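You operate a simulated robot arm through the tools that you are given. There is no shell and no other tool. Be economical: measure what you need, move in short steps, check, and stop when the job is done.

The job below is to be done with a simulated two-armed robot. You get a single attempt, and the scene is never put back.

TASK
Move the air hose from the blow nozzle to the grey tyre inflator.
Fine: shut the orange air lever, bleed by the black nozzle lever, then move the black hose connector; open the orange air lever after.

It is judged by the outcome, as a careful person would: the job done as asked, and still so three seconds after it is handed in. It fails if anything else is knocked over, pushed out of place, dropped, spilled or broken.

THE ROBOT
Two 6-joint arms with two-finger grippers on one trunk, on a base that drives. Base frame: it is fixed to the floor where the robot stands at the start and does not move with it; the origin is under the middle of the robot, x ahead of it, y to its left, z up. Lengths are in m, angles in degrees, forces in N, time in s.
The left shoulder is at the start at [0.07, 0.176, 1.275], the right one opposite. With the tool pointing down near the work surface each hand reaches from about 0.46 to 0.78 m from the robot's upright axis, wherever it stands, measured 20 degrees to its own side. Places, roughly: black hose connector (4x4x9 cm) [0.9, -0.6, 0.9]; black nozzle lever [0.7, -0.7, 0.9]; black regulator knob [0.8, 0.1, 1]; blue air tap [0.5, 0, 0.9]; blue outlet lever [-0.4, 1.7, 0.5]; grey tyre inflator [0.5, 0.2, 0.9]; orange air lever [0.9, 0, 1]; orange regulator knob [-0.5, 2.1, 0.5]; red air tap [0.4, 0, 0.9]; small brass knob [0.8, 0.2, 1]; small pressure gauge [0.8, 0.1, 1]; yellow air tap [0.6, 0.1, 0.9]. Payload 2.45 kg a hand.
Tool frame (each hand has its own): the origin (TCP) lies between the finger pads and is the grasp point; the fingertips stand 0.026 m ahead of it; z points along the fingers, y is the line along which they close. The gripper opens to 0.096 m. The gripper's body begins 0.069 m behind the TCP.
Orientation is told as [roll, pitch, yaw] about the base's x, y, z axes, in that order, counted from this pose: with the fingers straight down and closing along the base's y, the tool's x points along the base's -x, its y along +y and its z along -z.

THE INTERFACE
- The arms move only by the tool play_rows. It takes "left_plan", "right_plan" or both (then of equal length, played together; a hand with none holds still); each is text: rows parted by semicolons, each of 7 numbers parted by spaces: the shift along the base's x, y, z in m, then the turn, a rotation vector about the base's x, y, z in degrees, then the opening, from 0 (shut) to 1 (fully open). In form: tx ty tz ax ay az fingers; .... A call has 1 to 20 rows; each row shifts and turns the commanded pose from where the row before left it. A row lasts 0.2 s, in which the tool goes at most 0.05 m and 8.6 degrees; a call with a longer step from one row to the next is refused whole, and so is a gripper value outside its range. Where a pose cannot be reached the arm comes as near as it can. A force on the tool above 50 N (or 10 N above the force at the start of the call, whichever is more), or a blocked arm, ends the call early, and 0.2 s more pass. Each finger halts on what it meets, pressing with about 29 N; the grip force reading is that of the motor and also rises with nothing between the fingers. The clock runs only during rows and for 0.2 s after the last one: add rows that do not move to give the fingers time. The reply holds the time, the measured pose of the TCP, the force on the tool along the base axes, the opening and the grip force, in the units named above and with some noise, with the torque about the TCP (base axes, N m) and any sound that the robot's microphone picked up.
- Cameras (640 x 400 px; columns grow to the right, rows downward): "scene" is now at [0.1348, -0.0199, 1.5933]; the picture's right is [-0.22, -0.98, -0.00], its down [-0.59, 0.13, -0.80] and it looks along [0.78, -0.17, -0.61] (base axes); focal length 214 px, centre (320, 200). "left" rides on the left gripper at [0.082, -0.003, -0.098] in its tool frame; the picture's right is [0.04, 1.00, 0.00], its down [-0.73, 0.03, -0.68] and it looks along [-0.68, 0.03, 0.73] (tool axes); focal length 256 px, centre (320, 200). "right" rides on the right gripper at [0.082, 0.003, -0.098] in its tool frame; the picture's right is [-0.04, 1.00, 0.00], its down [-0.73, -0.03, -0.68] and it looks along [-0.68, -0.03, 0.73] (tool axes); focal length 256 px, centre (320, 200). There is no depth. A picture from a camera that has moved, and an enlarged one, comes with that camera's place and axes in the base frame and with its lens.
- grab_frame(camera): a new picture of that camera. It takes no simulated time.
- move_column(by): slides the trunk up (or, below 0, down) by that many m; the arms and the scene camera ride with it, the base frame stays. It gives what a move gives, with no picture.
- base_move(legs): drives the robot by 1 to 6 legs, each [ahead, left, turn to the left] in m, m and degrees, along the robot's own axes; the way and the turn of a leg run together, so that a leg with both is an arc; at most 1.5 m and 180 degrees a leg. The arms and the cameras ride along, it lands a little off, and it stops where it bumps. It gives what a move gives.
- pan_tilt(pan, tilt): turns the head with the scene camera to pan (to the left, within 86 degrees either way) and tilt (down, from -29 to 69), counted from straight ahead of the robot. It gives what a move gives.
- inspect(camera, box): a new picture of the part [left, top, right, bottom] of that camera's present view, enlarged. It takes no simulated time.
- job_done(): hands the job in; it is judged then, once.

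Go step by step. Nothing tells you exact positions but the pictures and the camera data: compare them with the known pose of the tool, close in by small moves and look again before you grip or let go. The budget is 120 turns and 92 pictures, counting those below and the enlarged ones. Unless the task says otherwise, let go and move clear before handing in, and close with one line.

The tools are called after "Request:" as name(argument=value, ...) on one line, values as JSON. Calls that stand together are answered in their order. play_rows: Moves the arms, as the interface text tells. Its arguments: {"type":"object","properties":{"left_plan":{"type":"string"},"right_plan":{"type":"string"}},"required":[]} The other tools are called the same way: move_column (by) slides the trunk up or down; base_move (legs) drives the base; pan_tilt (pan, tilt) turns the head that bears the scene camera; grab_frame (camera) takes a picture; inspect (camera, box) takes an enlarged picture of a part of a camera's view; job_done () hands the job in.

At the start:

```text
clock: 0.0
left_eef_pos: [0.6442, 0.0262, 1.3815]
left_tcp_rot: [-0.1, 0.0, 0.0]
left_force: [0.4, 0.2, 0.6]
left_wrist_torque: [-0.01, -0.01, -0.01]
left_gripper_width: 0.0958
left_grip_force: 0.2
right_eef_pos: [0.3863, -0.418, 0.9998]
right_tcp_rot: [0.0, 0.0, 0.1]
right_force: [0.7, -0.1, -0.2]
right_wrist_torque: [0.01, 0.02, -0.01]
right_gripper_width: 0.0959
right_grip_force: 0.1
trunk travel left (down, up): [-0.759, 0.081]
robot x, y, heading: [0.0049, -0.0018, -0.1]
head pan, tilt: [-12.6, 37.2]
```

scene: 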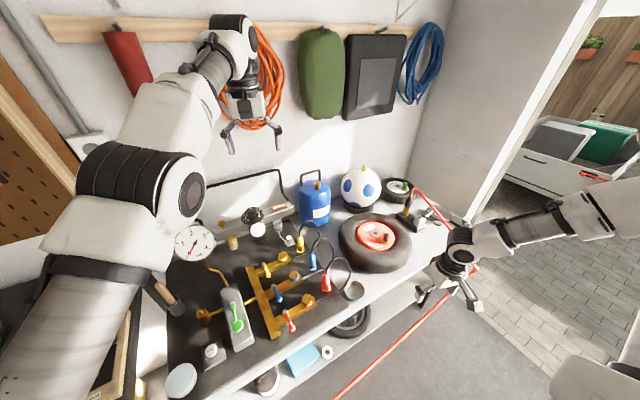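
right: 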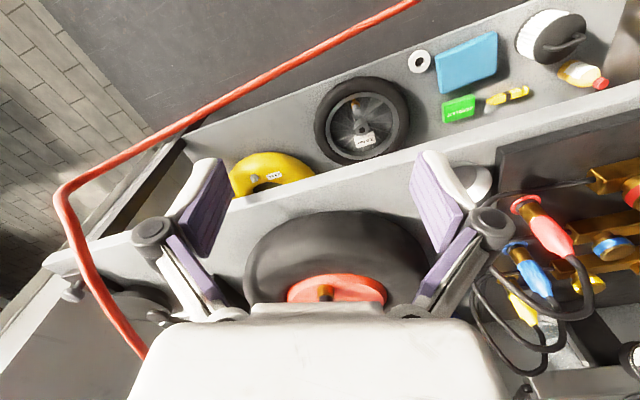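
left: 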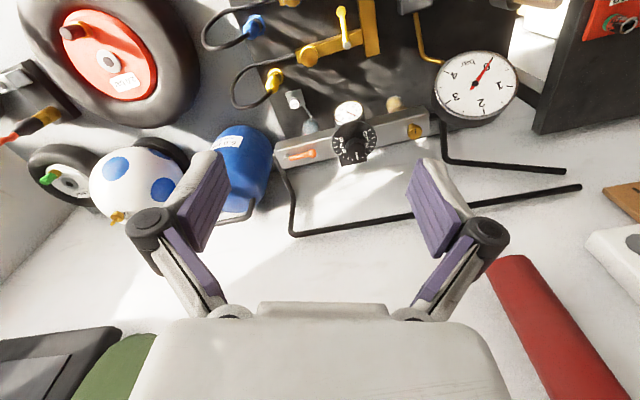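

The bench has an air manifold, a gauge/inflator and a regulator; the blow nozzle is at the right end. I'll look closer at the key parts first.

Request:
inspect(camera="scene", box=[340, 150, 500, 250])

Request:
inspect(camera="scene", box=[150, 190, 350, 315])

Request:
inspect(camera="left", box=[240, 60, 480, 210])

```text
4.00 times, centred on (420, 200) of scene
camera zoom: at [0.1348, -0.0199, 1.5933], right [-0.22, -0.98, 0.0], down [-0.59, 0.13, -0.8], along [0.78, -0.17, -0.61], focal length 858 px, centre (-80, 200)
```

zoom: 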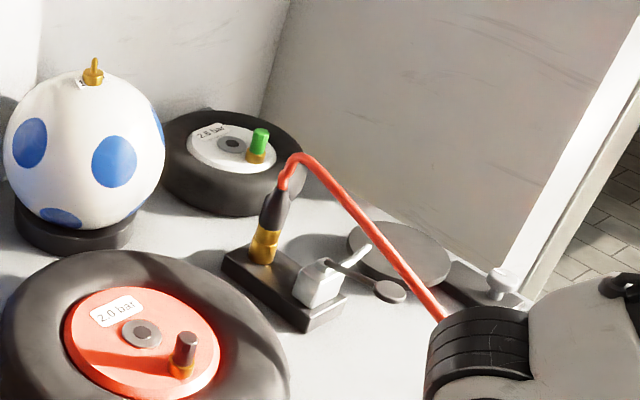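

```text
3.20 times, centred on (250, 252) of scene
camera zoom: at [0.1348, -0.0199, 1.5933], right [-0.22, -0.98, 0.0], down [-0.59, 0.13, -0.8], along [0.78, -0.17, -0.61], focal length 686 px, centre (544, 32)
```

zoom: 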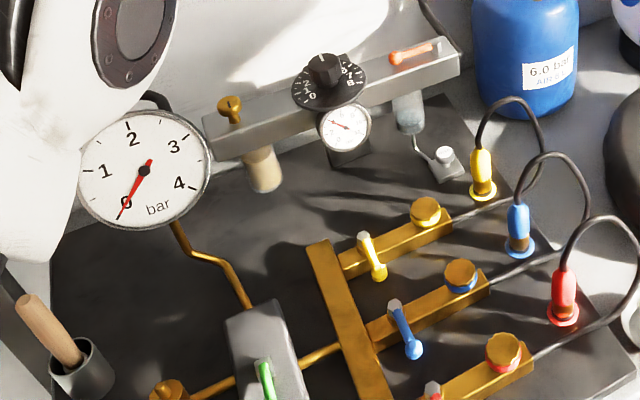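

```text
2.67 times, centred on (360, 135) of left
camera zoom: at [0.5634, 0.0242, 1.4782], right [-0.04, 1.0, 0.0], down [0.73, 0.03, 0.68], along [0.68, 0.03, -0.73], focal length 683 px, centre (213, 373)
```

zoom: 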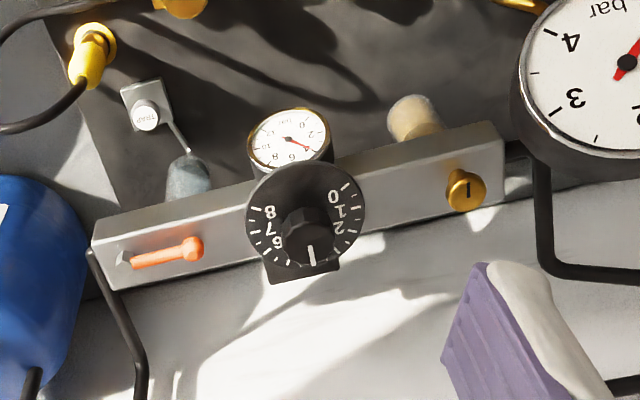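

The orange lever lies along the regulator bar (open). Now I look at the inflator and its inlet.

Request:
inspect(camera="scene", box=[140, 250, 340, 400])

Request:
pan_tilt(pan=10, tilt=60)

Request:
grab_frame(camera="scene")

```text
2.67 times, centred on (240, 325) of scene
camera zoom: at [0.1348, -0.0199, 1.5933], right [-0.22, -0.98, 0.0], down [-0.59, 0.13, -0.8], along [0.78, -0.17, -0.61], focal length 572 px, centre (533, -133)
```

zoom: 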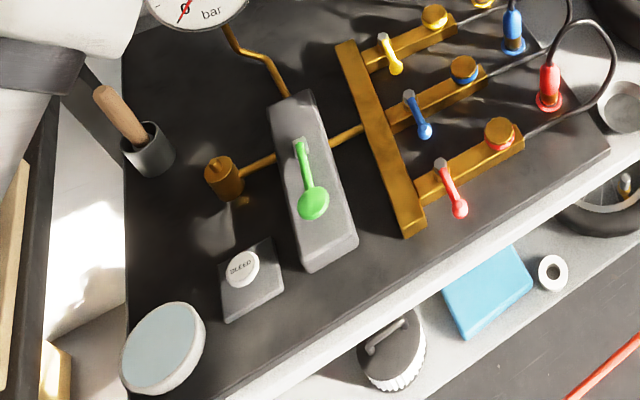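

```text
clock: 0.9
left_eef_pos: [0.6431, 0.0268, 1.3796]
left_tcp_rot: [0.0, 0.0, 0.0]
left_force: [-0.1, -0.3, -0.3]
left_wrist_torque: [0.0, -0.04, -0.03]
left_gripper_width: 0.0963
left_grip_force: 0.0
right_eef_pos: [0.3859, -0.4166, 1.0005]
right_tcp_rot: [0.1, 0.0, 0.0]
right_force: [-0.7, 0.1, 1.1]
right_wrist_torque: [0.0, -0.01, 0.01]
right_gripper_width: 0.0959
right_grip_force: 0.1
trunk travel left (down, up): [-0.759, 0.081]
robot x, y, heading: [0.0017, -0.0009, 0.1]
head pan, tilt: [10.0, 60.0]
```

```text
84 pictures are left
camera scene: at [0.1157, 0.0105, 1.5625], right [0.17, -0.98, 0.0], down [-0.85, -0.15, -0.5], along [0.49, 0.09, -0.87], focal length 214 px, centre (320, 200)
```

scene: 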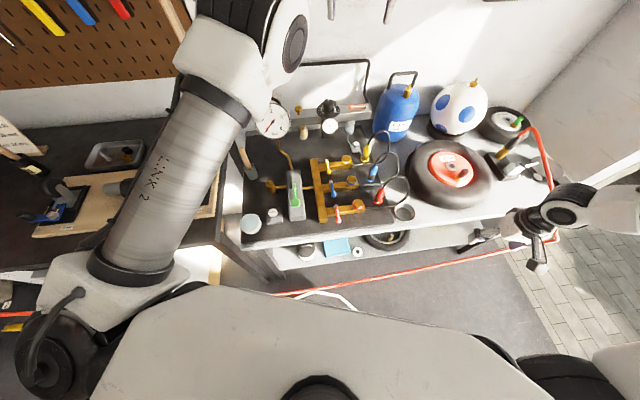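

The inflator's brass inlet seems to be at about (0.52, 0.26, 0.92). I bring the left hand lower to view the regulator's orange lever closely.

Request:
play_rows(left_plan="-0.01 0 -0.045 0 0 0 1;-0.01 0 -0.045 0 0 0 1;-0.01 0 -0.045 0 0 0 1;-0.01 0 -0.045 0 0 0 1;0 0 0 0 0 0 1")

Request:
grab_frame(camera="left")

Request:
inspect(camera="left", box=[200, 120, 440, 270])

```text
clock: 2.1
left_eef_pos: [0.6255, 0.0647, 1.2029]
left_tcp_rot: [-2.9, 1.2, 2.6]
left_force: [0.3, 0.2, -0.7]
left_wrist_torque: [0.03, 0.03, 0.02]
left_gripper_width: 0.0959
left_grip_force: 0.1
left hand out of reach, approached as far as the arm can: row 3, 4
right_eef_pos: [0.3874, -0.4165, 0.9995]
right_tcp_rot: [0.0, -0.2, -0.1]
right_force: [-0.6, -0.1, -0.4]
right_wrist_torque: [-0.02, 0.01, 0.06]
right_gripper_width: 0.0961
right_grip_force: 0.1
trunk travel left (down, up): [-0.759, 0.081]
robot x, y, heading: [-0.0009, -0.002, -0.1]
head pan, tilt: [10.0, 60.0]
```

```text
83 pictures are left
camera left: at [0.5475, 0.0645, 1.3027], right [-0.09, 0.99, -0.05], down [0.74, 0.1, 0.66], along [0.66, 0.02, -0.75], focal length 256 px, centre (320, 200)
```

left: 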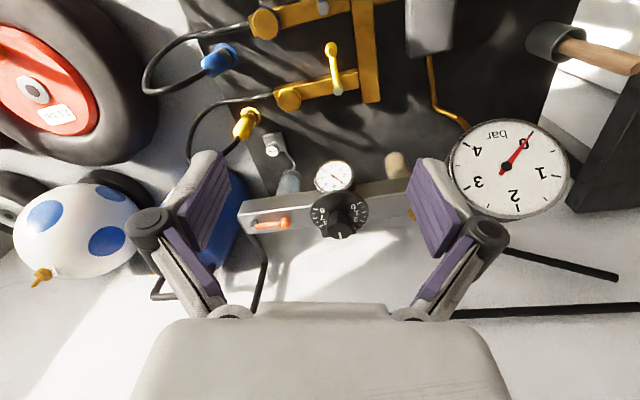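

```text
2.67 times, centred on (320, 195) of left
camera zoom: at [0.5475, 0.0645, 1.3027], right [-0.09, 0.99, -0.05], down [0.74, 0.1, 0.66], along [0.66, 0.02, -0.75], focal length 683 px, centre (320, 213)
```

zoom: 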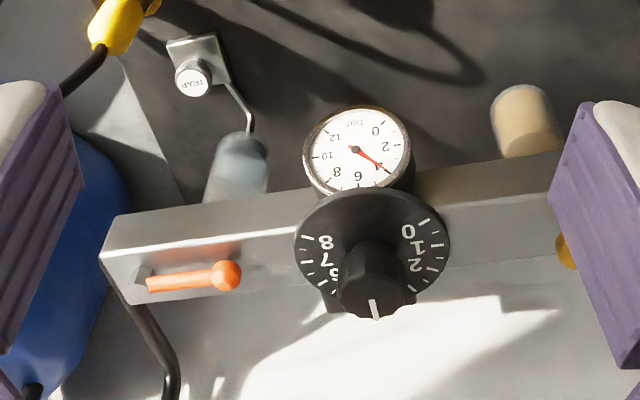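

The lever lies on the bar's top, with its pivot at about (0.87,-0.03) and its bulb at about (0.855,0.02,1.02); it is out of easy reach. I raise the right hand and check the base clearance before driving.

Request:
play_rows(right_plan="0 0 0.04 0 0 0 1;0 0 0.04 0 0 0 1;0 0 0.04 0 0 0 1;0 0 0 0 0 0 1")

Request:
pan_tilt(pan=0, tilt=69)

Request:
grab_frame(camera="scene")

Request:
grab_frame(camera="right")

```text
clock: 3.1
left_eef_pos: [0.6256, 0.0651, 1.2069]
left_tcp_rot: [-2.9, 0.8, 2.8]
left_force: [0.2, -0.1, -0.2]
left_wrist_torque: [0.0, -0.01, 0.01]
left_gripper_width: 0.096
left_grip_force: 0.1
right_eef_pos: [0.3854, -0.4195, 1.1185]
right_tcp_rot: [0.0, 0.0, 0.1]
right_force: [-0.1, -0.8, -0.4]
right_wrist_torque: [0.01, 0.0, -0.02]
right_gripper_width: 0.0964
right_grip_force: 0.1
trunk travel left (down, up): [-0.759, 0.081]
robot x, y, heading: [-0.0, 0.0021, 0.1]
head pan, tilt: [10.0, 60.0]
```

```text
clock: 3.8
left_eef_pos: [0.6265, 0.0653, 1.2093]
left_tcp_rot: [-3.1, 0.7, 2.7]
left_force: [0.1, -0.1, 0.4]
left_wrist_torque: [-0.01, 0.02, 0.01]
left_gripper_width: 0.0958
left_grip_force: 0.2
right_eef_pos: [0.3849, -0.4203, 1.1182]
right_tcp_rot: [0.0, 0.0, 0.0]
right_force: [-0.2, -0.1, 0.2]
right_wrist_torque: [0.0, -0.04, -0.04]
right_gripper_width: 0.0961
right_grip_force: 0.0
trunk travel left (down, up): [-0.759, 0.081]
robot x, y, heading: [-0.0014, -0.0006, -0.1]
head pan, tilt: [0.0, 68.8]
```

```text
81 pictures are left
camera scene: at [0.1061, -0.0012, 1.5531], right [0.0, -1.0, 0.0], down [-0.93, 0.0, -0.36], along [0.36, 0.0, -0.93], focal length 214 px, centre (320, 200)
```

scene: 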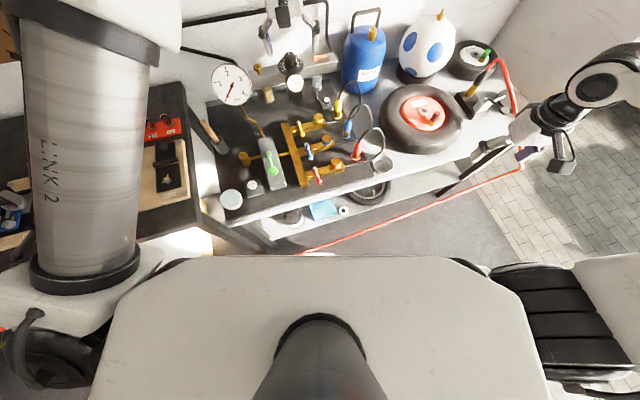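

```text
80 pictures are left
camera right: at [0.304, -0.4161, 1.2153], right [0.04, 1.0, 0.0], down [0.73, -0.03, 0.68], along [0.68, -0.03, -0.73], focal length 256 px, centre (320, 200)
```

right: 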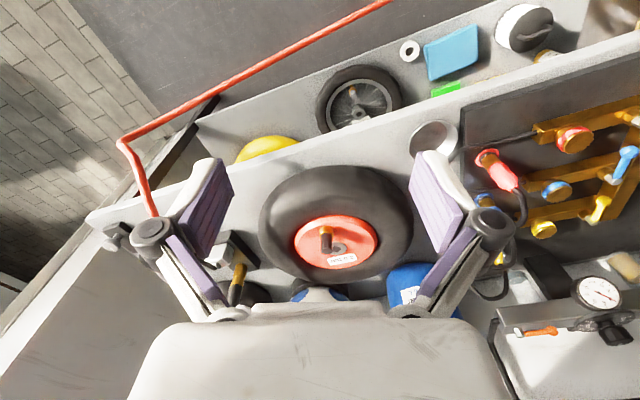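

The bench is turned by about 20° relative to me, and its front edge recedes on the right, so there is room there. I raise the left hand and drive ahead 0.10 and right 0.25.

Request:
play_rows(left_plan="0 0 0.045 0 0 0 1;0 0 0.045 0 0 0 1;0 0 0.045 0 0 0 1;0 0 0 0 0 0 1")

Request:
base_move(legs=[[0.1, -0.25, 0]])

Request:
pan_tilt(pan=5, tilt=50)

Request:
grab_frame(camera="scene")

Request:
grab_frame(camera="left")

```text
clock: 4.8
left_eef_pos: [0.6186, 0.0562, 1.3393]
left_tcp_rot: [-1.3, 0.5, 1.0]
left_force: [-0.7, -0.3, 0.7]
left_wrist_torque: [0.0, 0.01, -0.02]
left_gripper_width: 0.0959
left_grip_force: 0.0
right_eef_pos: [0.3844, -0.4192, 1.1198]
right_tcp_rot: [0.0, -0.1, 0.0]
right_force: [-0.1, 0.4, -0.1]
right_wrist_torque: [-0.02, -0.03, -0.01]
right_gripper_width: 0.0961
right_grip_force: 0.1
trunk travel left (down, up): [-0.759, 0.081]
robot x, y, heading: [-0.0018, -0.0006, -0.1]
head pan, tilt: [0.0, 68.8]
```

```text
clock: 6.7
left_eef_pos: [0.7209, -0.1936, 1.3447]
left_tcp_rot: [-1.4, 0.0, 0.9]
left_force: [1.3, 0.5, 0.8]
left_wrist_torque: [-0.01, 0.0, -0.02]
left_gripper_width: 0.0961
left_grip_force: 0.2
right_eef_pos: [0.4851, -0.6711, 1.1182]
right_tcp_rot: [-0.1, -0.1, 0.0]
right_force: [-0.3, -0.2, 0.7]
right_wrist_torque: [-0.02, 0.0, -0.01]
right_gripper_width: 0.096
right_grip_force: 0.0
trunk travel left (down, up): [-0.759, 0.081]
robot x, y, heading: [0.0981, -0.2557, 0.1]
head pan, tilt: [0.0, 68.8]
```

```text
clock: 7.5
left_eef_pos: [0.7223, -0.1945, 1.3445]
left_tcp_rot: [-1.5, 0.1, 1.1]
left_force: [-0.2, -0.9, 0.5]
left_wrist_torque: [0.0, 0.0, 0.03]
left_gripper_width: 0.0959
left_grip_force: 0.2
right_eef_pos: [0.4858, -0.6725, 1.1183]
right_tcp_rot: [0.1, 0.1, 0.0]
right_force: [0.0, -0.7, -0.1]
right_wrist_torque: [0.03, 0.03, 0.03]
right_gripper_width: 0.096
right_grip_force: 0.0
trunk travel left (down, up): [-0.759, 0.081]
robot x, y, heading: [0.1012, -0.2538, 0.2]
head pan, tilt: [5.0, 50.0]
```

```text
79 pictures are left
camera scene: at [0.2272, -0.2471, 1.5749], right [0.09, -1.0, 0.0], down [-0.76, -0.07, -0.64], along [0.64, 0.06, -0.77], focal length 214 px, centre (320, 200)
```

scene: 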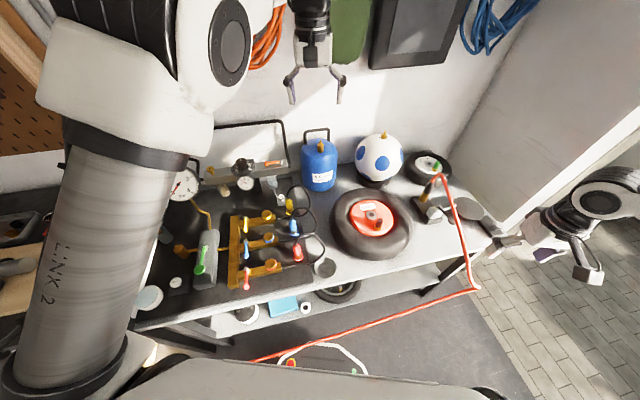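

```text
78 pictures are left
camera left: at [0.6418, -0.1947, 1.442], right [-0.06, 1.0, -0.03], down [0.73, 0.06, 0.68], along [0.68, 0.02, -0.74], focal length 256 px, centre (320, 200)
```

left: 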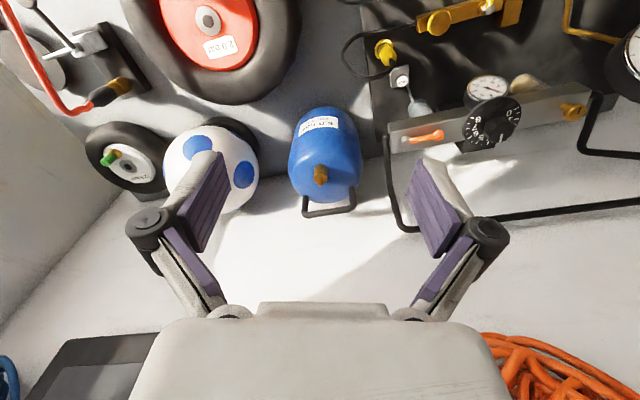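

The lever position agrees between views: bulb (0.853, 0.02, 1.02), pivot (0.866, -0.036). I close the left fingers and bring them, tilted forward, above the lever.

Request:
play_rows(left_plan="0 0.04 -0.01 0 -7 0 0.5;0.01 0.04 -0.02 0 -7 0 0;0.02 0.04 -0.02 0 -7 0 0;0.02 0.04 -0.03 0 -7 0 0;0.02 0.035 -0.03 0 -7 0 0;0.01 0 -0.03 0 0 0 0;0 0 0 0 0 0 0")

Request:
grab_frame(camera="left")

Request:
grab_frame(camera="scene")

```text
refused: row 4 steps farther than a row can; nothing moved
```

```text
77 pictures are left
camera left: at [0.6418, -0.1947, 1.442], right [-0.06, 1.0, -0.03], down [0.73, 0.06, 0.68], along [0.68, 0.02, -0.74], focal length 256 px, centre (320, 200)
```

left: 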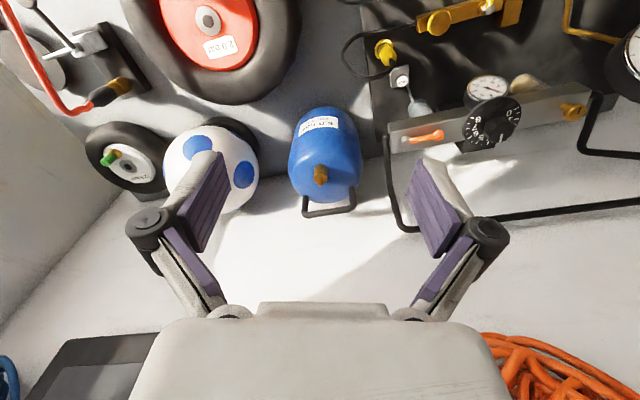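

```text
76 pictures are left
camera scene: at [0.2272, -0.2471, 1.5749], right [0.09, -1.0, 0.0], down [-0.76, -0.07, -0.64], along [0.64, 0.06, -0.77], focal length 214 px, centre (320, 200)
```

scene: 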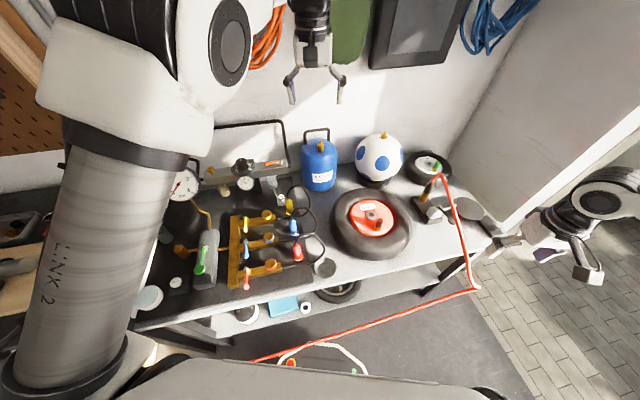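

That plan had a step that was too long. I play it again with smaller steps.

Request:
play_rows(left_plan="0 0.035 -0.01 0 -6 0 0.5;0.01 0.035 -0.015 0 -6 0 0;0.01 0.035 -0.02 0 -6 0 0;0.015 0.035 -0.025 0 -6 0 0;0.02 0.03 -0.025 0 -6 0 0;0.02 0.025 -0.025 0 -5 0 0;0.01 0 -0.03 0 0 0 0;0 0 0 0 0 0 0")

Request:
grab_frame(camera="left")

```text
clock: 9.3
left_eef_pos: [0.8045, -0.0005, 1.1967]
left_tcp_rot: [-1.9, -35.1, 1.2]
left_force: [0.1, 0.0, 0.0]
left_wrist_torque: [0.03, 0.03, -0.01]
left_gripper_width: 0.0
left_grip_force: 28.5
right_eef_pos: [0.4851, -0.6733, 1.1177]
right_tcp_rot: [0.0, 0.0, 0.1]
right_force: [-0.2, 0.7, 0.9]
right_wrist_torque: [-0.03, -0.05, 0.03]
right_gripper_width: 0.096
right_grip_force: 0.1
trunk travel left (down, up): [-0.759, 0.081]
robot x, y, heading: [0.1024, -0.253, -0.1]
head pan, tilt: [5.0, 50.0]
```

```text
75 pictures are left
camera left: at [0.6828, -0.0024, 1.229], right [-0.03, 1.0, -0.05], down [0.21, 0.06, 0.98], along [0.98, 0.02, -0.21], focal length 256 px, centre (320, 200)
```

left: 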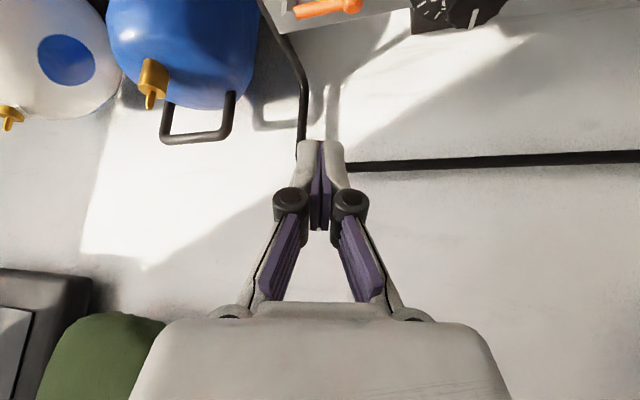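

The reach works. I move behind and above the lever, then check.

Request:
play_rows(left_plan="0.03 0.005 -0.02 0 0 0 0;0.03 0.005 -0.02 0 0 0 0;0.018 0.003 -0.03 0 0 0 0;0 0 -0.03 0 0 0 0;0 0 -0.025 0 0 0 0;0 0 0 0 0 0 0")

Request:
inspect(camera="scene", box=[190, 110, 350, 210])

Request:
grab_frame(camera="left")

```text
clock: 10.7
left_eef_pos: [0.8836, 0.0126, 1.0683]
left_tcp_rot: [-2.0, -35.1, 1.2]
left_force: [0.0, 0.4, -0.4]
left_wrist_torque: [0.02, 0.04, -0.02]
left_gripper_width: 0.0001
left_grip_force: 28.6
right_eef_pos: [0.4856, -0.6726, 1.1185]
right_tcp_rot: [0.0, 0.0, 0.0]
right_force: [-1.0, 0.0, 0.2]
right_wrist_torque: [0.01, -0.01, -0.03]
right_gripper_width: 0.096
right_grip_force: 0.0
trunk travel left (down, up): [-0.759, 0.081]
robot x, y, heading: [0.0987, -0.2541, 0.0]
head pan, tilt: [5.0, 50.0]
```

```text
4.00 times, centred on (270, 160) of scene
camera zoom: at [0.2263, -0.2464, 1.575], right [0.09, -1.0, 0.0], down [-0.76, -0.07, -0.64], along [0.64, 0.06, -0.77], focal length 858 px, centre (520, 360)
```

zoom: 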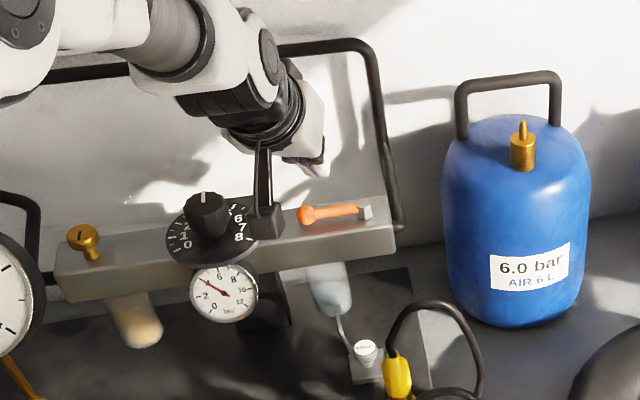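

```text
73 pictures are left
camera left: at [0.7621, 0.0109, 1.1016], right [-0.03, 1.0, -0.05], down [0.21, 0.06, 0.98], along [0.98, 0.02, -0.21], focal length 256 px, centre (320, 200)
```

left: 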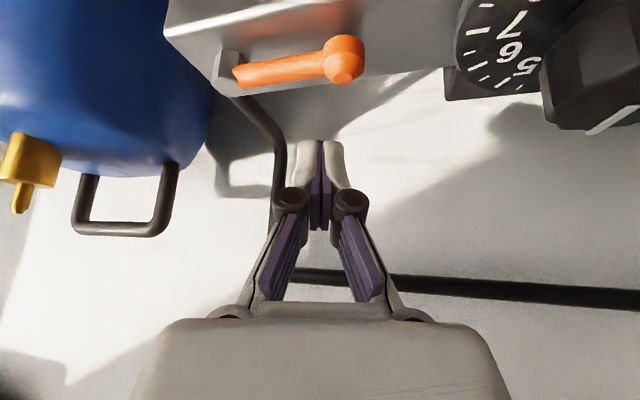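

The fingertips are just behind the orange lever. I lower 3.3 cm and pull it toward me in small steps.

Request:
play_rows(left_plan="0 0 -0.018 0 0 0 0;0 0 -0.015 0 0 0 0;-0.01 -0.001 0 0 0 0 0;-0.01 -0.002 0 0 0 0 0;-0.01 -0.003 0 0 0 0 0;0 0 0 0 0 0 0")

Request:
grab_frame(camera="left")

```text
clock: 12.1
left_eef_pos: [0.8542, 0.0074, 1.0372]
left_tcp_rot: [-1.9, -35.1, 1.1]
left_force: [7.1, 1.5, 15.0]
left_wrist_torque: [0.14, -0.25, 0.0]
left_gripper_width: 0.0
left_grip_force: 28.8
right_eef_pos: [0.4837, -0.6724, 1.1182]
right_tcp_rot: [0.0, -0.1, 0.0]
right_force: [0.2, 0.1, -0.3]
right_wrist_torque: [-0.02, -0.01, 0.02]
right_gripper_width: 0.0963
right_grip_force: 0.1
trunk travel left (down, up): [-0.759, 0.081]
robot x, y, heading: [0.1005, -0.2513, 0.0]
head pan, tilt: [5.0, 50.0]
```

```text
72 pictures are left
camera left: at [0.732, 0.0052, 1.0702], right [-0.03, 1.0, -0.05], down [0.21, 0.06, 0.98], along [0.98, 0.02, -0.21], focal length 256 px, centre (320, 200)
```

left: 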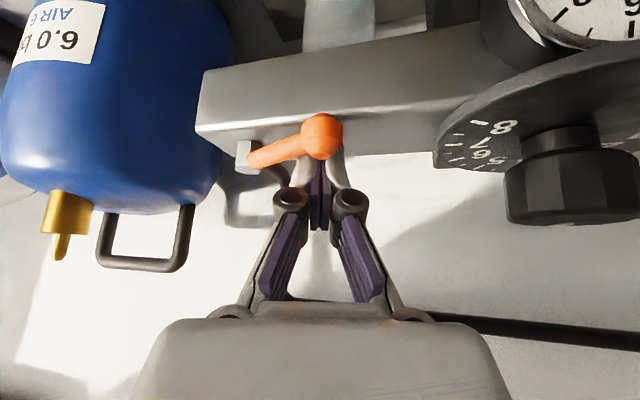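

The lever is turning toward me. I continue along the arc, raised slightly.

Request:
play_rows(left_plan="-0.006 0.001 0.004 0 0 0 0;-0.008 0 0 0 0 0 0;-0.01 -0.002 0 0 0 0 0;-0.008 -0.004 0 0 0 0 0;-0.008 -0.006 0 0 0 0 0;-0.006 -0.007 0 0 0 0 0;0 0 0 0 0 0 0")

Request:
grab_frame(camera="left")

Request:
inspect(camera="scene", box=[190, 110, 350, 210])

```text
clock: 13.7
left_eef_pos: [0.8269, -0.0002, 1.0389]
left_tcp_rot: [-2.1, -35.0, 1.2]
left_force: [-0.1, 0.6, 0.3]
left_wrist_torque: [0.05, -0.01, 0.0]
left_gripper_width: 0.0001
left_grip_force: 28.5
left hand out of reach, approached as far as the arm can: row 3, 4, 5, 6
right_eef_pos: [0.4848, -0.6719, 1.1179]
right_tcp_rot: [0.0, 0.0, -0.1]
right_force: [0.1, 0.3, -0.3]
right_wrist_torque: [0.0, -0.01, 0.03]
right_gripper_width: 0.0959
right_grip_force: 0.0
trunk travel left (down, up): [-0.759, 0.081]
robot x, y, heading: [0.1004, -0.251, 0.0]
head pan, tilt: [5.0, 50.0]
```

```text
71 pictures are left
camera left: at [0.7061, -0.0016, 1.0726], right [-0.03, 1.0, -0.05], down [0.21, 0.06, 0.98], along [0.98, 0.02, -0.21], focal length 256 px, centre (320, 200)
```

left: 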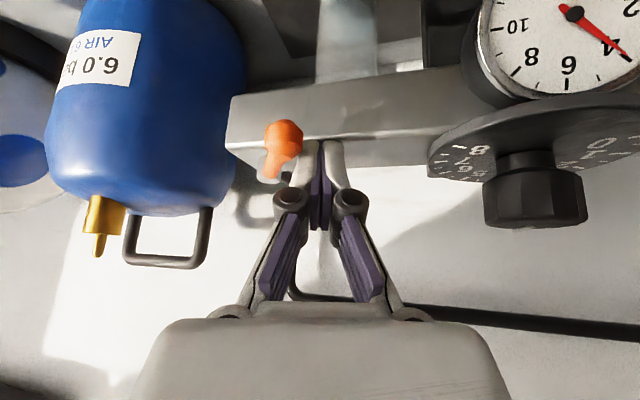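

```text
4.00 times, centred on (270, 160) of scene
camera zoom: at [0.2268, -0.2461, 1.575], right [0.09, -1.0, 0.0], down [-0.76, -0.07, -0.64], along [0.64, 0.06, -0.77], focal length 858 px, centre (520, 360)
```

zoom: 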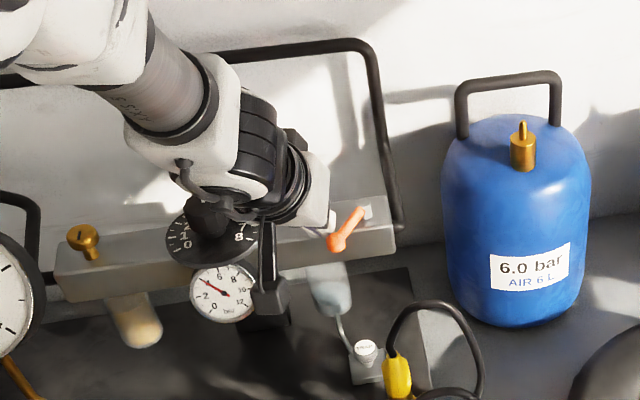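

The lever is about 60–65° round, and the arm is limited in this tilted pose. I lift, straighten the tool, and push the bulb the rest of the way from its left side.

Request:
play_rows(left_plan="0.01 0.008 0.03 0 0 0 0;0 0.005 0.03 0 7 0 0;0 0.004 0.01 0 7 0 0;0 0 0 0 7 0 0;0 0 0 0 7 0 0;0 0 0 0 0 0 0")

Request:
grab_frame(camera="left")

```text
clock: 15.1
left_eef_pos: [0.834, 0.0088, 1.0964]
left_tcp_rot: [-1.4, -7.0, 1.0]
left_force: [0.0, -0.3, 0.7]
left_wrist_torque: [-0.03, -0.01, -0.02]
left_gripper_width: 0.0
left_grip_force: 28.3
left hand out of reach, approached as far as the arm can: row 1
right_eef_pos: [0.4847, -0.6728, 1.1184]
right_tcp_rot: [-0.1, 0.1, 0.1]
right_force: [-0.1, 0.2, -0.1]
right_wrist_torque: [-0.03, 0.01, 0.04]
right_gripper_width: 0.096
right_grip_force: 0.0
trunk travel left (down, up): [-0.759, 0.081]
robot x, y, heading: [0.1002, -0.2526, 0.1]
head pan, tilt: [5.0, 50.0]
```

```text
69 pictures are left
camera left: at [0.7416, 0.0079, 1.1831], right [-0.05, 1.0, -0.03], down [0.65, 0.06, 0.76], along [0.76, 0.02, -0.65], focal length 256 px, centre (320, 200)
```

left: 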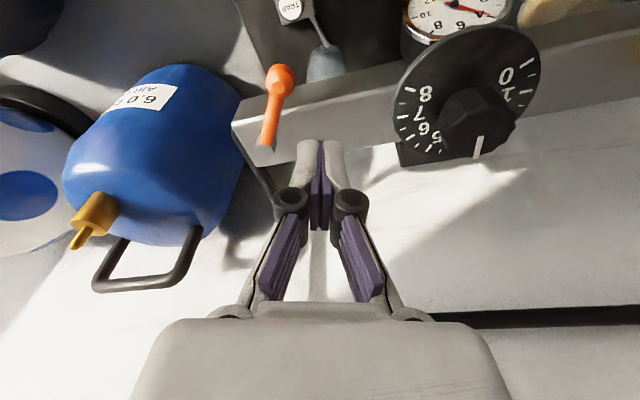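

The lever still needs about 35° more. I lower beside the bulb on its left and push it to the right.

Request:
play_rows(left_plan="-0.008 0.004 -0.015 0 0 0 0;-0.007 0.002 -0.02 0 0 0 0;0 0 -0.02 0 0 0 0;0 0 0 0 0 0 0")

Request:
grab_frame(camera="left")

```text
clock: 16.1
left_eef_pos: [0.8188, 0.015, 1.0405]
left_tcp_rot: [-1.4, -7.0, 1.0]
left_force: [-0.2, 0.5, -0.4]
left_wrist_torque: [0.02, -0.02, -0.01]
left_gripper_width: 0.0
left_grip_force: 28.6
right_eef_pos: [0.4854, -0.6718, 1.1172]
right_tcp_rot: [0.1, -0.1, 0.0]
right_force: [-0.8, 0.2, 0.1]
right_wrist_torque: [0.02, 0.01, -0.01]
right_gripper_width: 0.0961
right_grip_force: 0.1
trunk travel left (down, up): [-0.759, 0.081]
robot x, y, heading: [0.1014, -0.2522, -0.1]
head pan, tilt: [5.0, 50.0]
```

```text
68 pictures are left
camera left: at [0.7271, 0.014, 1.1277], right [-0.05, 1.0, -0.03], down [0.64, 0.06, 0.76], along [0.76, 0.02, -0.65], focal length 256 px, centre (320, 200)
```

left: 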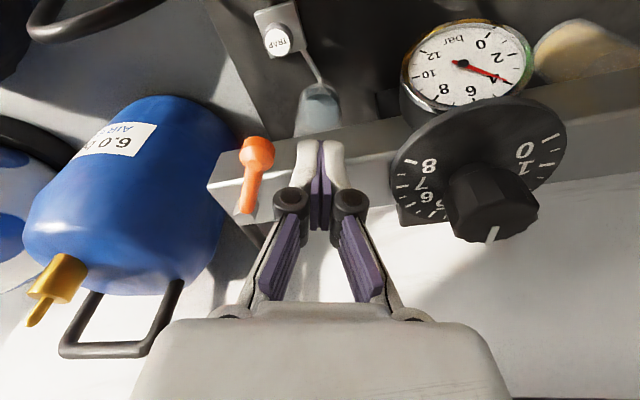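

Fingers are beside the lever. I push right.

Request:
play_rows(left_plan="0 -0.012 0 0 0 0 0;0 -0.01 0 0 0 0 0;0 -0.01 0 0 0 0 0;0 -0.008 0 0 0 0 0;0 -0.007 0 0 0 0 0;0 0 0 0 0 0 0")

Request:
grab_frame(camera="left")

```text
clock: 17.5
left_eef_pos: [0.8194, -0.0298, 1.0405]
left_tcp_rot: [-1.5, -7.0, 1.1]
left_force: [1.8, 11.4, 1.4]
left_wrist_torque: [0.21, 0.02, 0.21]
left_gripper_width: 0.0001
left_grip_force: 28.5
right_eef_pos: [0.4855, -0.6701, 1.1192]
right_tcp_rot: [-0.1, 0.0, 0.1]
right_force: [-0.2, -0.7, 0.2]
right_wrist_torque: [0.03, 0.0, 0.02]
right_gripper_width: 0.096
right_grip_force: 0.1
trunk travel left (down, up): [-0.759, 0.081]
robot x, y, heading: [0.1023, -0.2542, 0.1]
head pan, tilt: [5.0, 50.0]
```

```text
67 pictures are left
camera left: at [0.727, -0.0313, 1.1275], right [-0.06, 1.0, -0.03], down [0.64, 0.06, 0.76], along [0.76, 0.02, -0.65], focal length 256 px, centre (320, 200)
```

left: 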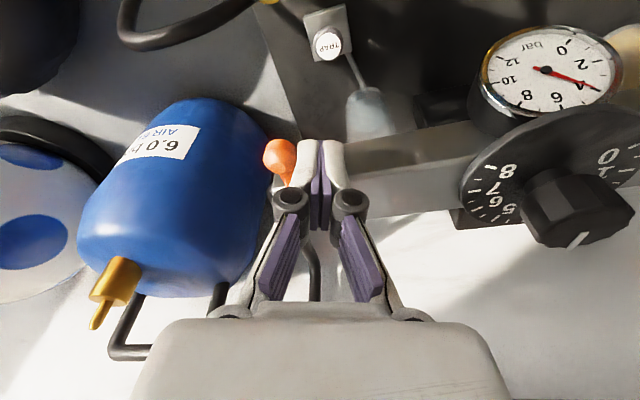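

The lever has moved further and shows 11 N; I nudge slightly to find the stop, then lift clear and look.

Request:
play_rows(left_plan="0 -0.004 0 0 0 0 0;0 -0.004 0 0 0 0 0;0 -0.003 0 0 0 0 0")

Request:
play_rows(left_plan="0 0.02 0 0 0 0 0;0 0 0.04 0 0 0 0;0 0 0.04 0 0 0 0;0 0 0 0 0 0 0")

Request:
grab_frame(camera="left")

```text
clock: 18.5
left_eef_pos: [0.818, -0.0305, 1.04]
left_tcp_rot: [-1.4, -6.9, 1.6]
left_force: [-2.8, 35.3, 2.4]
left_wrist_torque: [0.65, 0.04, 0.48]
left_gripper_width: 0.0001
left_grip_force: 28.6
right_eef_pos: [0.4885, -0.6671, 1.1186]
right_tcp_rot: [-0.1, 0.0, 0.4]
right_force: [0.1, -0.5, -0.2]
right_wrist_torque: [0.07, 0.01, 0.02]
right_gripper_width: 0.0961
right_grip_force: 0.2
trunk travel left (down, up): [-0.759, 0.081]
robot x, y, heading: [0.0975, -0.2505, 0.3]
head pan, tilt: [5.0, 50.0]
stopped in row 3 (left hand): the force on the tool passed its limit at 52 N (the readings are from after the stop); the commanded pose is now the measured one
```

```text
clock: 19.5
left_eef_pos: [0.8205, -0.0191, 1.1197]
left_tcp_rot: [-1.3, -7.1, 1.2]
left_force: [0.2, -0.3, -0.3]
left_wrist_torque: [0.01, 0.0, 0.01]
left_gripper_width: 0.0001
left_grip_force: 27.9
right_eef_pos: [0.4874, -0.6707, 1.1181]
right_tcp_rot: [0.1, 0.1, 0.1]
right_force: [0.0, -0.2, 0.0]
right_wrist_torque: [0.0, 0.03, -0.02]
right_gripper_width: 0.0959
right_grip_force: 0.0
trunk travel left (down, up): [-0.759, 0.081]
robot x, y, heading: [0.0998, -0.25, 0.3]
head pan, tilt: [5.0, 50.0]
```

```text
66 pictures are left
camera left: at [0.728, -0.0213, 1.207], right [-0.06, 1.0, -0.03], down [0.64, 0.06, 0.76], along [0.76, 0.03, -0.65], focal length 256 px, centre (320, 200)
```

left: 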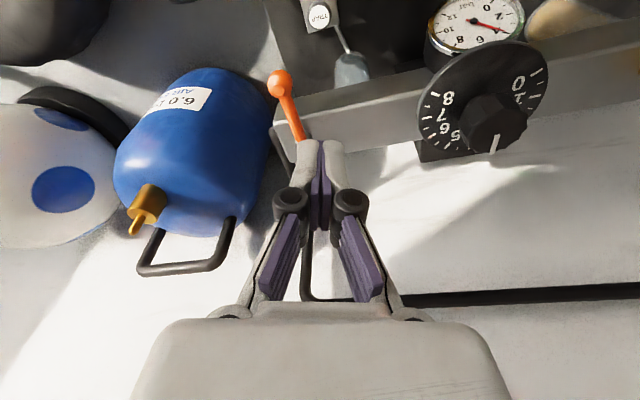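

The orange lever is at its stop, square to the bar: shut. I lift the left hand back and look at the blow nozzle.

Request:
play_rows(left_plan="0 0 0.045 0 0 0 0;0 0 0.045 0 0 0 0;-0.01 0 0.04 0 0 0 0;-0.02 0 0.04 0 5 0 0;-0.03 0 0.03 0 0 0 0;-0.03 0 0 0 0 0 0")

Request:
pan_tilt(pan=-25, tilt=40)

Request:
grab_frame(camera="scene")

Request:
grab_frame(camera="right")

```text
clock: 20.9
left_eef_pos: [0.7279, -0.0207, 1.321]
left_tcp_rot: [-1.3, -2.2, 1.2]
left_force: [-1.2, -0.5, -0.2]
left_wrist_torque: [0.01, -0.02, 0.01]
left_gripper_width: 0.0
left_grip_force: 28.8
right_eef_pos: [0.4846, -0.6707, 1.1192]
right_tcp_rot: [0.0, 0.0, 0.2]
right_force: [0.1, 0.1, 1.1]
right_wrist_torque: [0.02, -0.05, 0.01]
right_gripper_width: 0.0961
right_grip_force: 0.0
trunk travel left (down, up): [-0.759, 0.081]
robot x, y, heading: [0.0987, -0.2513, 0.1]
head pan, tilt: [5.0, 50.0]
```

```text
clock: 21.9
left_eef_pos: [0.7299, -0.0204, 1.3213]
left_tcp_rot: [-1.3, -2.1, 1.1]
left_force: [0.1, 0.1, 0.3]
left_wrist_torque: [-0.01, 0.0, 0.02]
left_gripper_width: 0.0002
left_grip_force: 28.6
right_eef_pos: [0.4881, -0.6715, 1.1176]
right_tcp_rot: [0.1, 0.0, 0.2]
right_force: [-0.1, -0.6, 0.4]
right_wrist_torque: [0.02, 0.03, 0.01]
right_gripper_width: 0.0962
right_grip_force: 0.1
trunk travel left (down, up): [-0.759, 0.081]
robot x, y, heading: [0.0996, -0.2494, 0.3]
head pan, tilt: [-25.0, 40.0]
```

```text
65 pictures are left
camera scene: at [0.2277, -0.2879, 1.5891], right [-0.42, -0.91, 0.0], down [-0.58, 0.27, -0.77], along [0.69, -0.32, -0.64], focal length 214 px, centre (320, 200)
```

scene: 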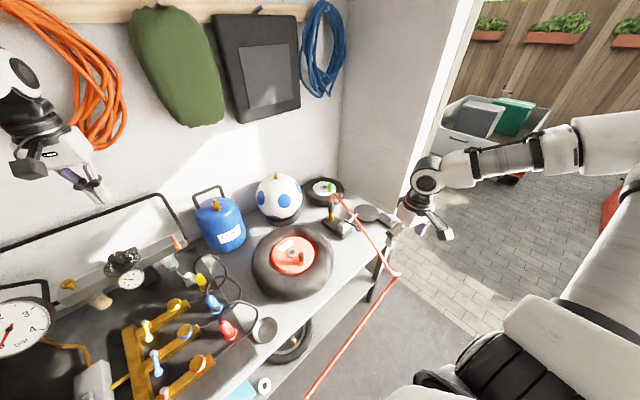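

```text
64 pictures are left
camera right: at [0.4052, -0.6665, 1.2153], right [0.04, 1.0, 0.0], down [0.73, -0.03, 0.68], along [0.68, -0.03, -0.73], focal length 256 px, centre (320, 200)
```

right: 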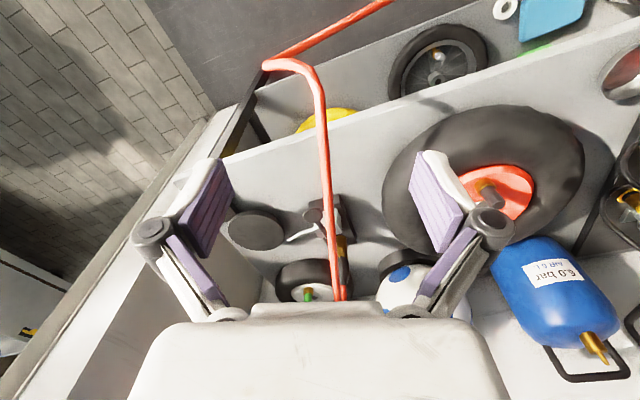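

I zoom in on the nozzle.

Request:
inspect(camera="scene", box=[300, 165, 428, 245])

Request:
inspect(camera="right", box=[220, 170, 412, 290])

```text
5.00 times, centred on (364, 205) of scene
camera zoom: at [0.2277, -0.2879, 1.5891], right [-0.42, -0.91, 0.0], down [-0.58, 0.27, -0.77], along [0.69, -0.32, -0.64], focal length 1072 px, centre (100, 175)
```

zoom: 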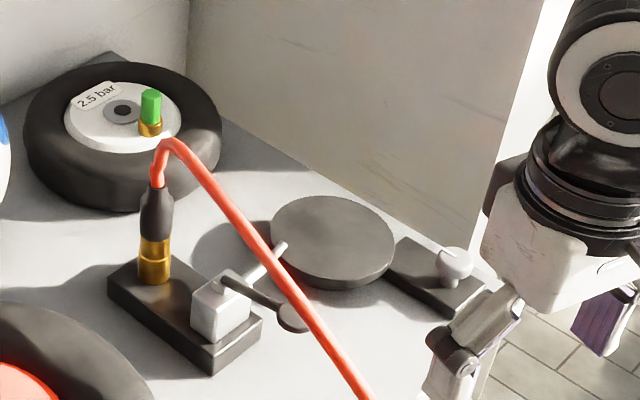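

```text
3.33 times, centred on (316, 230) of right
camera zoom: at [0.4052, -0.6665, 1.2153], right [0.04, 1.0, 0.0], down [0.73, -0.03, 0.68], along [0.68, -0.03, -0.73], focal length 853 px, centre (333, 100)
```

zoom: 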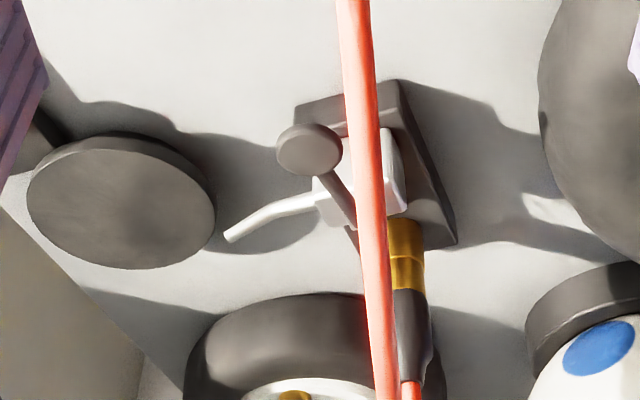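

The nozzle lever's round end is at about (0.713,-0.691,0.919), the connector centre at (0.862,-0.64,0.93), and the hose runs back toward me at y≈-0.655, z≈0.99. I close the right fingers and bring them above the lever's disc, leaning away from the hose.

Request:
play_rows(right_plan="0.03 -0.01 0 0 0 0 0.5;0.04 -0.01 0 5 0 0 0;0.04 -0.01 0 5 0 0 0;0.04 -0.005 -0.02 5 0 0 0;0.04 -0.005 -0.02 5 0 0 0;0.025 -0.003 -0.03 0 0 0 0;0 0 0 0 0 0 0")

Request:
inspect(camera="scene", box=[300, 165, 428, 245])

Request:
grab_frame(camera="right")

```text
clock: 23.4
left_eef_pos: [0.7293, -0.0195, 1.3222]
left_tcp_rot: [-1.3, -2.1, 1.2]
left_force: [0.0, 0.3, 0.1]
left_wrist_torque: [0.03, -0.01, -0.03]
left_gripper_width: 0.0
left_grip_force: 28.7
right_eef_pos: [0.7027, -0.7129, 1.0488]
right_tcp_rot: [20.1, -0.2, 0.1]
right_force: [0.2, 0.0, 1.0]
right_wrist_torque: [0.0, -0.06, -0.03]
right_gripper_width: 0.0
right_grip_force: 28.2
trunk travel left (down, up): [-0.759, 0.081]
robot x, y, heading: [0.097, -0.2517, -0.0]
head pan, tilt: [-25.0, 40.0]
```

```text
5.00 times, centred on (364, 205) of scene
camera zoom: at [0.2262, -0.2877, 1.5893], right [-0.42, -0.91, 0.0], down [-0.58, 0.27, -0.77], along [0.7, -0.32, -0.64], focal length 1072 px, centre (100, 175)
```

zoom: 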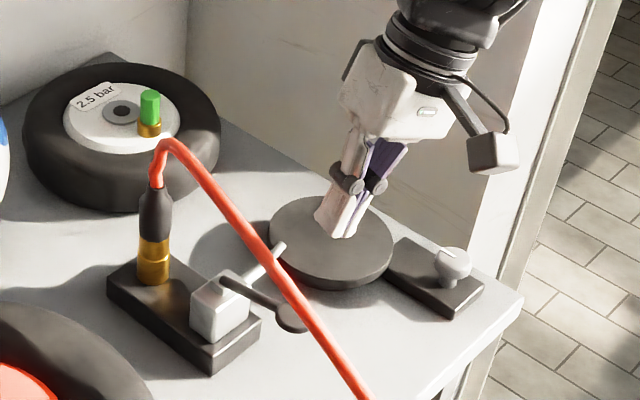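

```text
60 pictures are left
camera right: at [0.6197, -0.7424, 1.1406], right [0.04, 0.94, 0.34], down [0.73, -0.26, 0.63], along [0.68, 0.23, -0.7], focal length 256 px, centre (320, 200)
```

right: 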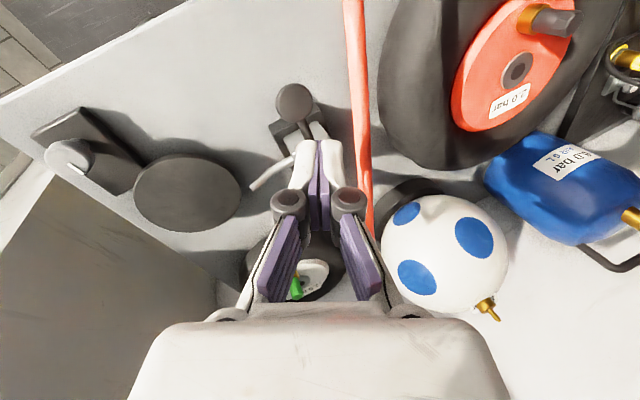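

Disc confirmed at (0.711,-0.689,0.919). I lower onto it gently.

Request:
play_rows(right_plan="0.005 0.004 -0.035 0 0 0 0;0.004 0.004 -0.035 0 0 0 0;0 0 -0.015 0 0 0 0;0 0 -0.008 0 0 0 0;0 0 0 0 0 0 0")

Request:
grab_frame(camera="right")

```text
clock: 24.6
left_eef_pos: [0.7294, -0.0196, 1.3204]
left_tcp_rot: [-1.3, -2.1, 1.2]
left_force: [-0.5, 0.0, 0.0]
left_wrist_torque: [-0.01, -0.03, 0.01]
left_gripper_width: 0.0001
left_grip_force: 27.7
right_eef_pos: [0.7111, -0.7058, 0.9543]
right_tcp_rot: [19.9, -0.1, 0.1]
right_force: [-0.1, 0.5, -0.6]
right_wrist_torque: [0.0, 0.02, 0.0]
right_gripper_width: 0.0001
right_grip_force: 28.1
trunk travel left (down, up): [-0.759, 0.081]
robot x, y, heading: [0.0956, -0.2524, -0.0]
head pan, tilt: [-25.0, 40.0]
```

```text
59 pictures are left
camera right: at [0.6291, -0.7347, 1.0473], right [0.04, 0.94, 0.34], down [0.73, -0.26, 0.63], along [0.68, 0.23, -0.7], focal length 256 px, centre (320, 200)
```

right: 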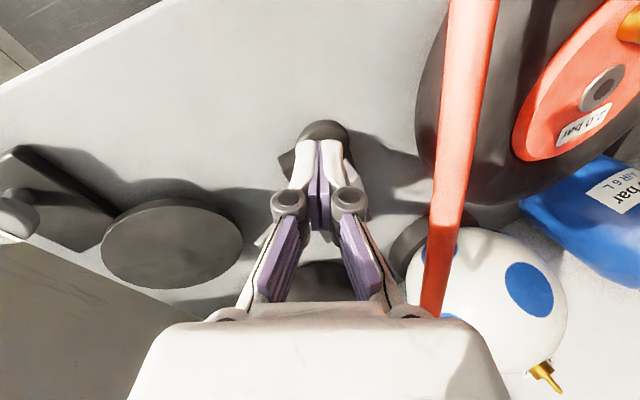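

The tip is over the disc. Now I press down slowly and listen.

Request:
play_rows(right_plan="0 0 -0.006 0 0 0 0;0 0 -0.006 0 0 0 0;0 0 -0.006 0 0 0 0;0 0 -0.004 0 0 0 0;0 0 0 0 0 0 0;0 0 0 0 0 0 0;0 0 0 0 0 0 0;0 0 0 0 0 0 0")

Request:
inspect(camera="scene", box=[300, 165, 428, 245])

```text
clock: 26.4
left_eef_pos: [0.7293, -0.0194, 1.3197]
left_tcp_rot: [-1.3, -2.1, 1.2]
left_force: [0.4, -0.9, -0.6]
left_wrist_torque: [0.02, 0.0, 0.03]
left_gripper_width: 0.0
left_grip_force: 28.1
right_eef_pos: [0.7111, -0.7044, 0.934]
right_tcp_rot: [20.0, -0.1, 0.1]
right_force: [-0.1, -1.6, 3.2]
right_wrist_torque: [-0.06, 0.0, 0.0]
right_gripper_width: 0.0001
right_grip_force: 28.0
trunk travel left (down, up): [-0.759, 0.081]
robot x, y, heading: [0.0962, -0.25, 0.4]
head pan, tilt: [-25.0, 40.0]
```

```text
5.00 times, centred on (364, 205) of scene
camera zoom: at [0.2267, -0.2879, 1.5892], right [-0.42, -0.91, 0.0], down [-0.58, 0.27, -0.77], along [0.7, -0.32, -0.64], focal length 1072 px, centre (100, 175)
```

zoom: 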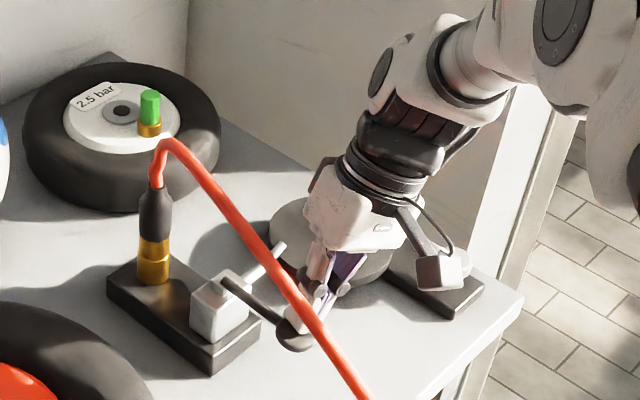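

The lever is moving with light force; no hiss yet. I press further.

Request:
play_rows(right_plan="0 0 -0.005 0 0 0 0;0 0 -0.005 0 0 0 0;0 0 -0.005 0 0 0 0;0 0 -0.005 0 0 0 0;0 0 0 0 0 0 0;0 0 0 0 0 0 0;0 0 0 0 0 0 0;0 0 0 0 0 0 0;0 0 0 0 0 0 0")

Request:
inspect(camera="scene", box=[300, 165, 428, 245])

```text
clock: 27.3
left_eef_pos: [0.7245, -0.019, 1.3237]
left_tcp_rot: [-1.5, -2.3, 1.2]
left_force: [-0.5, -0.4, 0.4]
left_wrist_torque: [0.02, -0.01, 0.0]
left_gripper_width: 0.0
left_grip_force: 28.6
right_eef_pos: [0.7101, -0.7055, 0.9287]
right_tcp_rot: [19.9, -1.0, 0.0]
right_force: [-12.5, -1.0, 32.9]
right_wrist_torque: [0.12, 0.07, 0.1]
right_gripper_width: 0.0
right_grip_force: 28.8
trunk travel left (down, up): [-0.759, 0.081]
robot x, y, heading: [0.0968, -0.2497, -0.2]
head pan, tilt: [-25.0, 40.0]
stopped in row 4 (right hand): the force on the tool passed its limit at 54 N (the readings are from after the stop); the commanded pose is now the measured one
```

```text
5.00 times, centred on (364, 205) of scene
camera zoom: at [0.2208, -0.2855, 1.5899], right [-0.42, -0.91, 0.0], down [-0.58, 0.27, -0.77], along [0.7, -0.32, -0.64], focal length 1072 px, centre (100, 175)
```

zoom: 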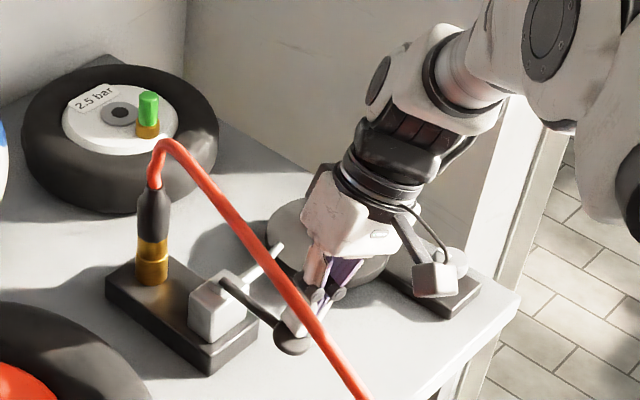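

The lever is at its bottom stop. I hold it there to bleed the line.

Request:
play_rows(right_plan="0 0 0.001 0 0 0 0;0 0 0 0 0 0 0;0 0 0 0 0 0 0;0 0 0 0 0 0 0;0 0 0 0 0 0 0;0 0 0 0 0 0 0;0 0 0 0 0 0 0;0 0 0 0 0 0 0;0 0 0 0 0 0 0;0 0 0 0 0 0 0")

```text
clock: 29.5
left_eef_pos: [0.7233, -0.02, 1.3225]
left_tcp_rot: [-1.3, -2.3, 1.2]
left_force: [-0.5, 0.3, -0.5]
left_wrist_torque: [0.01, 0.02, 0.01]
left_gripper_width: 0.0
left_grip_force: 28.3
right_eef_pos: [0.7127, -0.7055, 0.9273]
right_tcp_rot: [19.8, -1.1, 0.0]
right_force: [-1.2, -11.4, 36.7]
right_wrist_torque: [-0.12, -0.25, -0.07]
right_gripper_width: 0.0059
right_grip_force: 28.9
trunk travel left (down, up): [-0.759, 0.081]
robot x, y, heading: [0.1015, -0.253, 0.1]
head pan, tilt: [-25.0, 40.0]
```

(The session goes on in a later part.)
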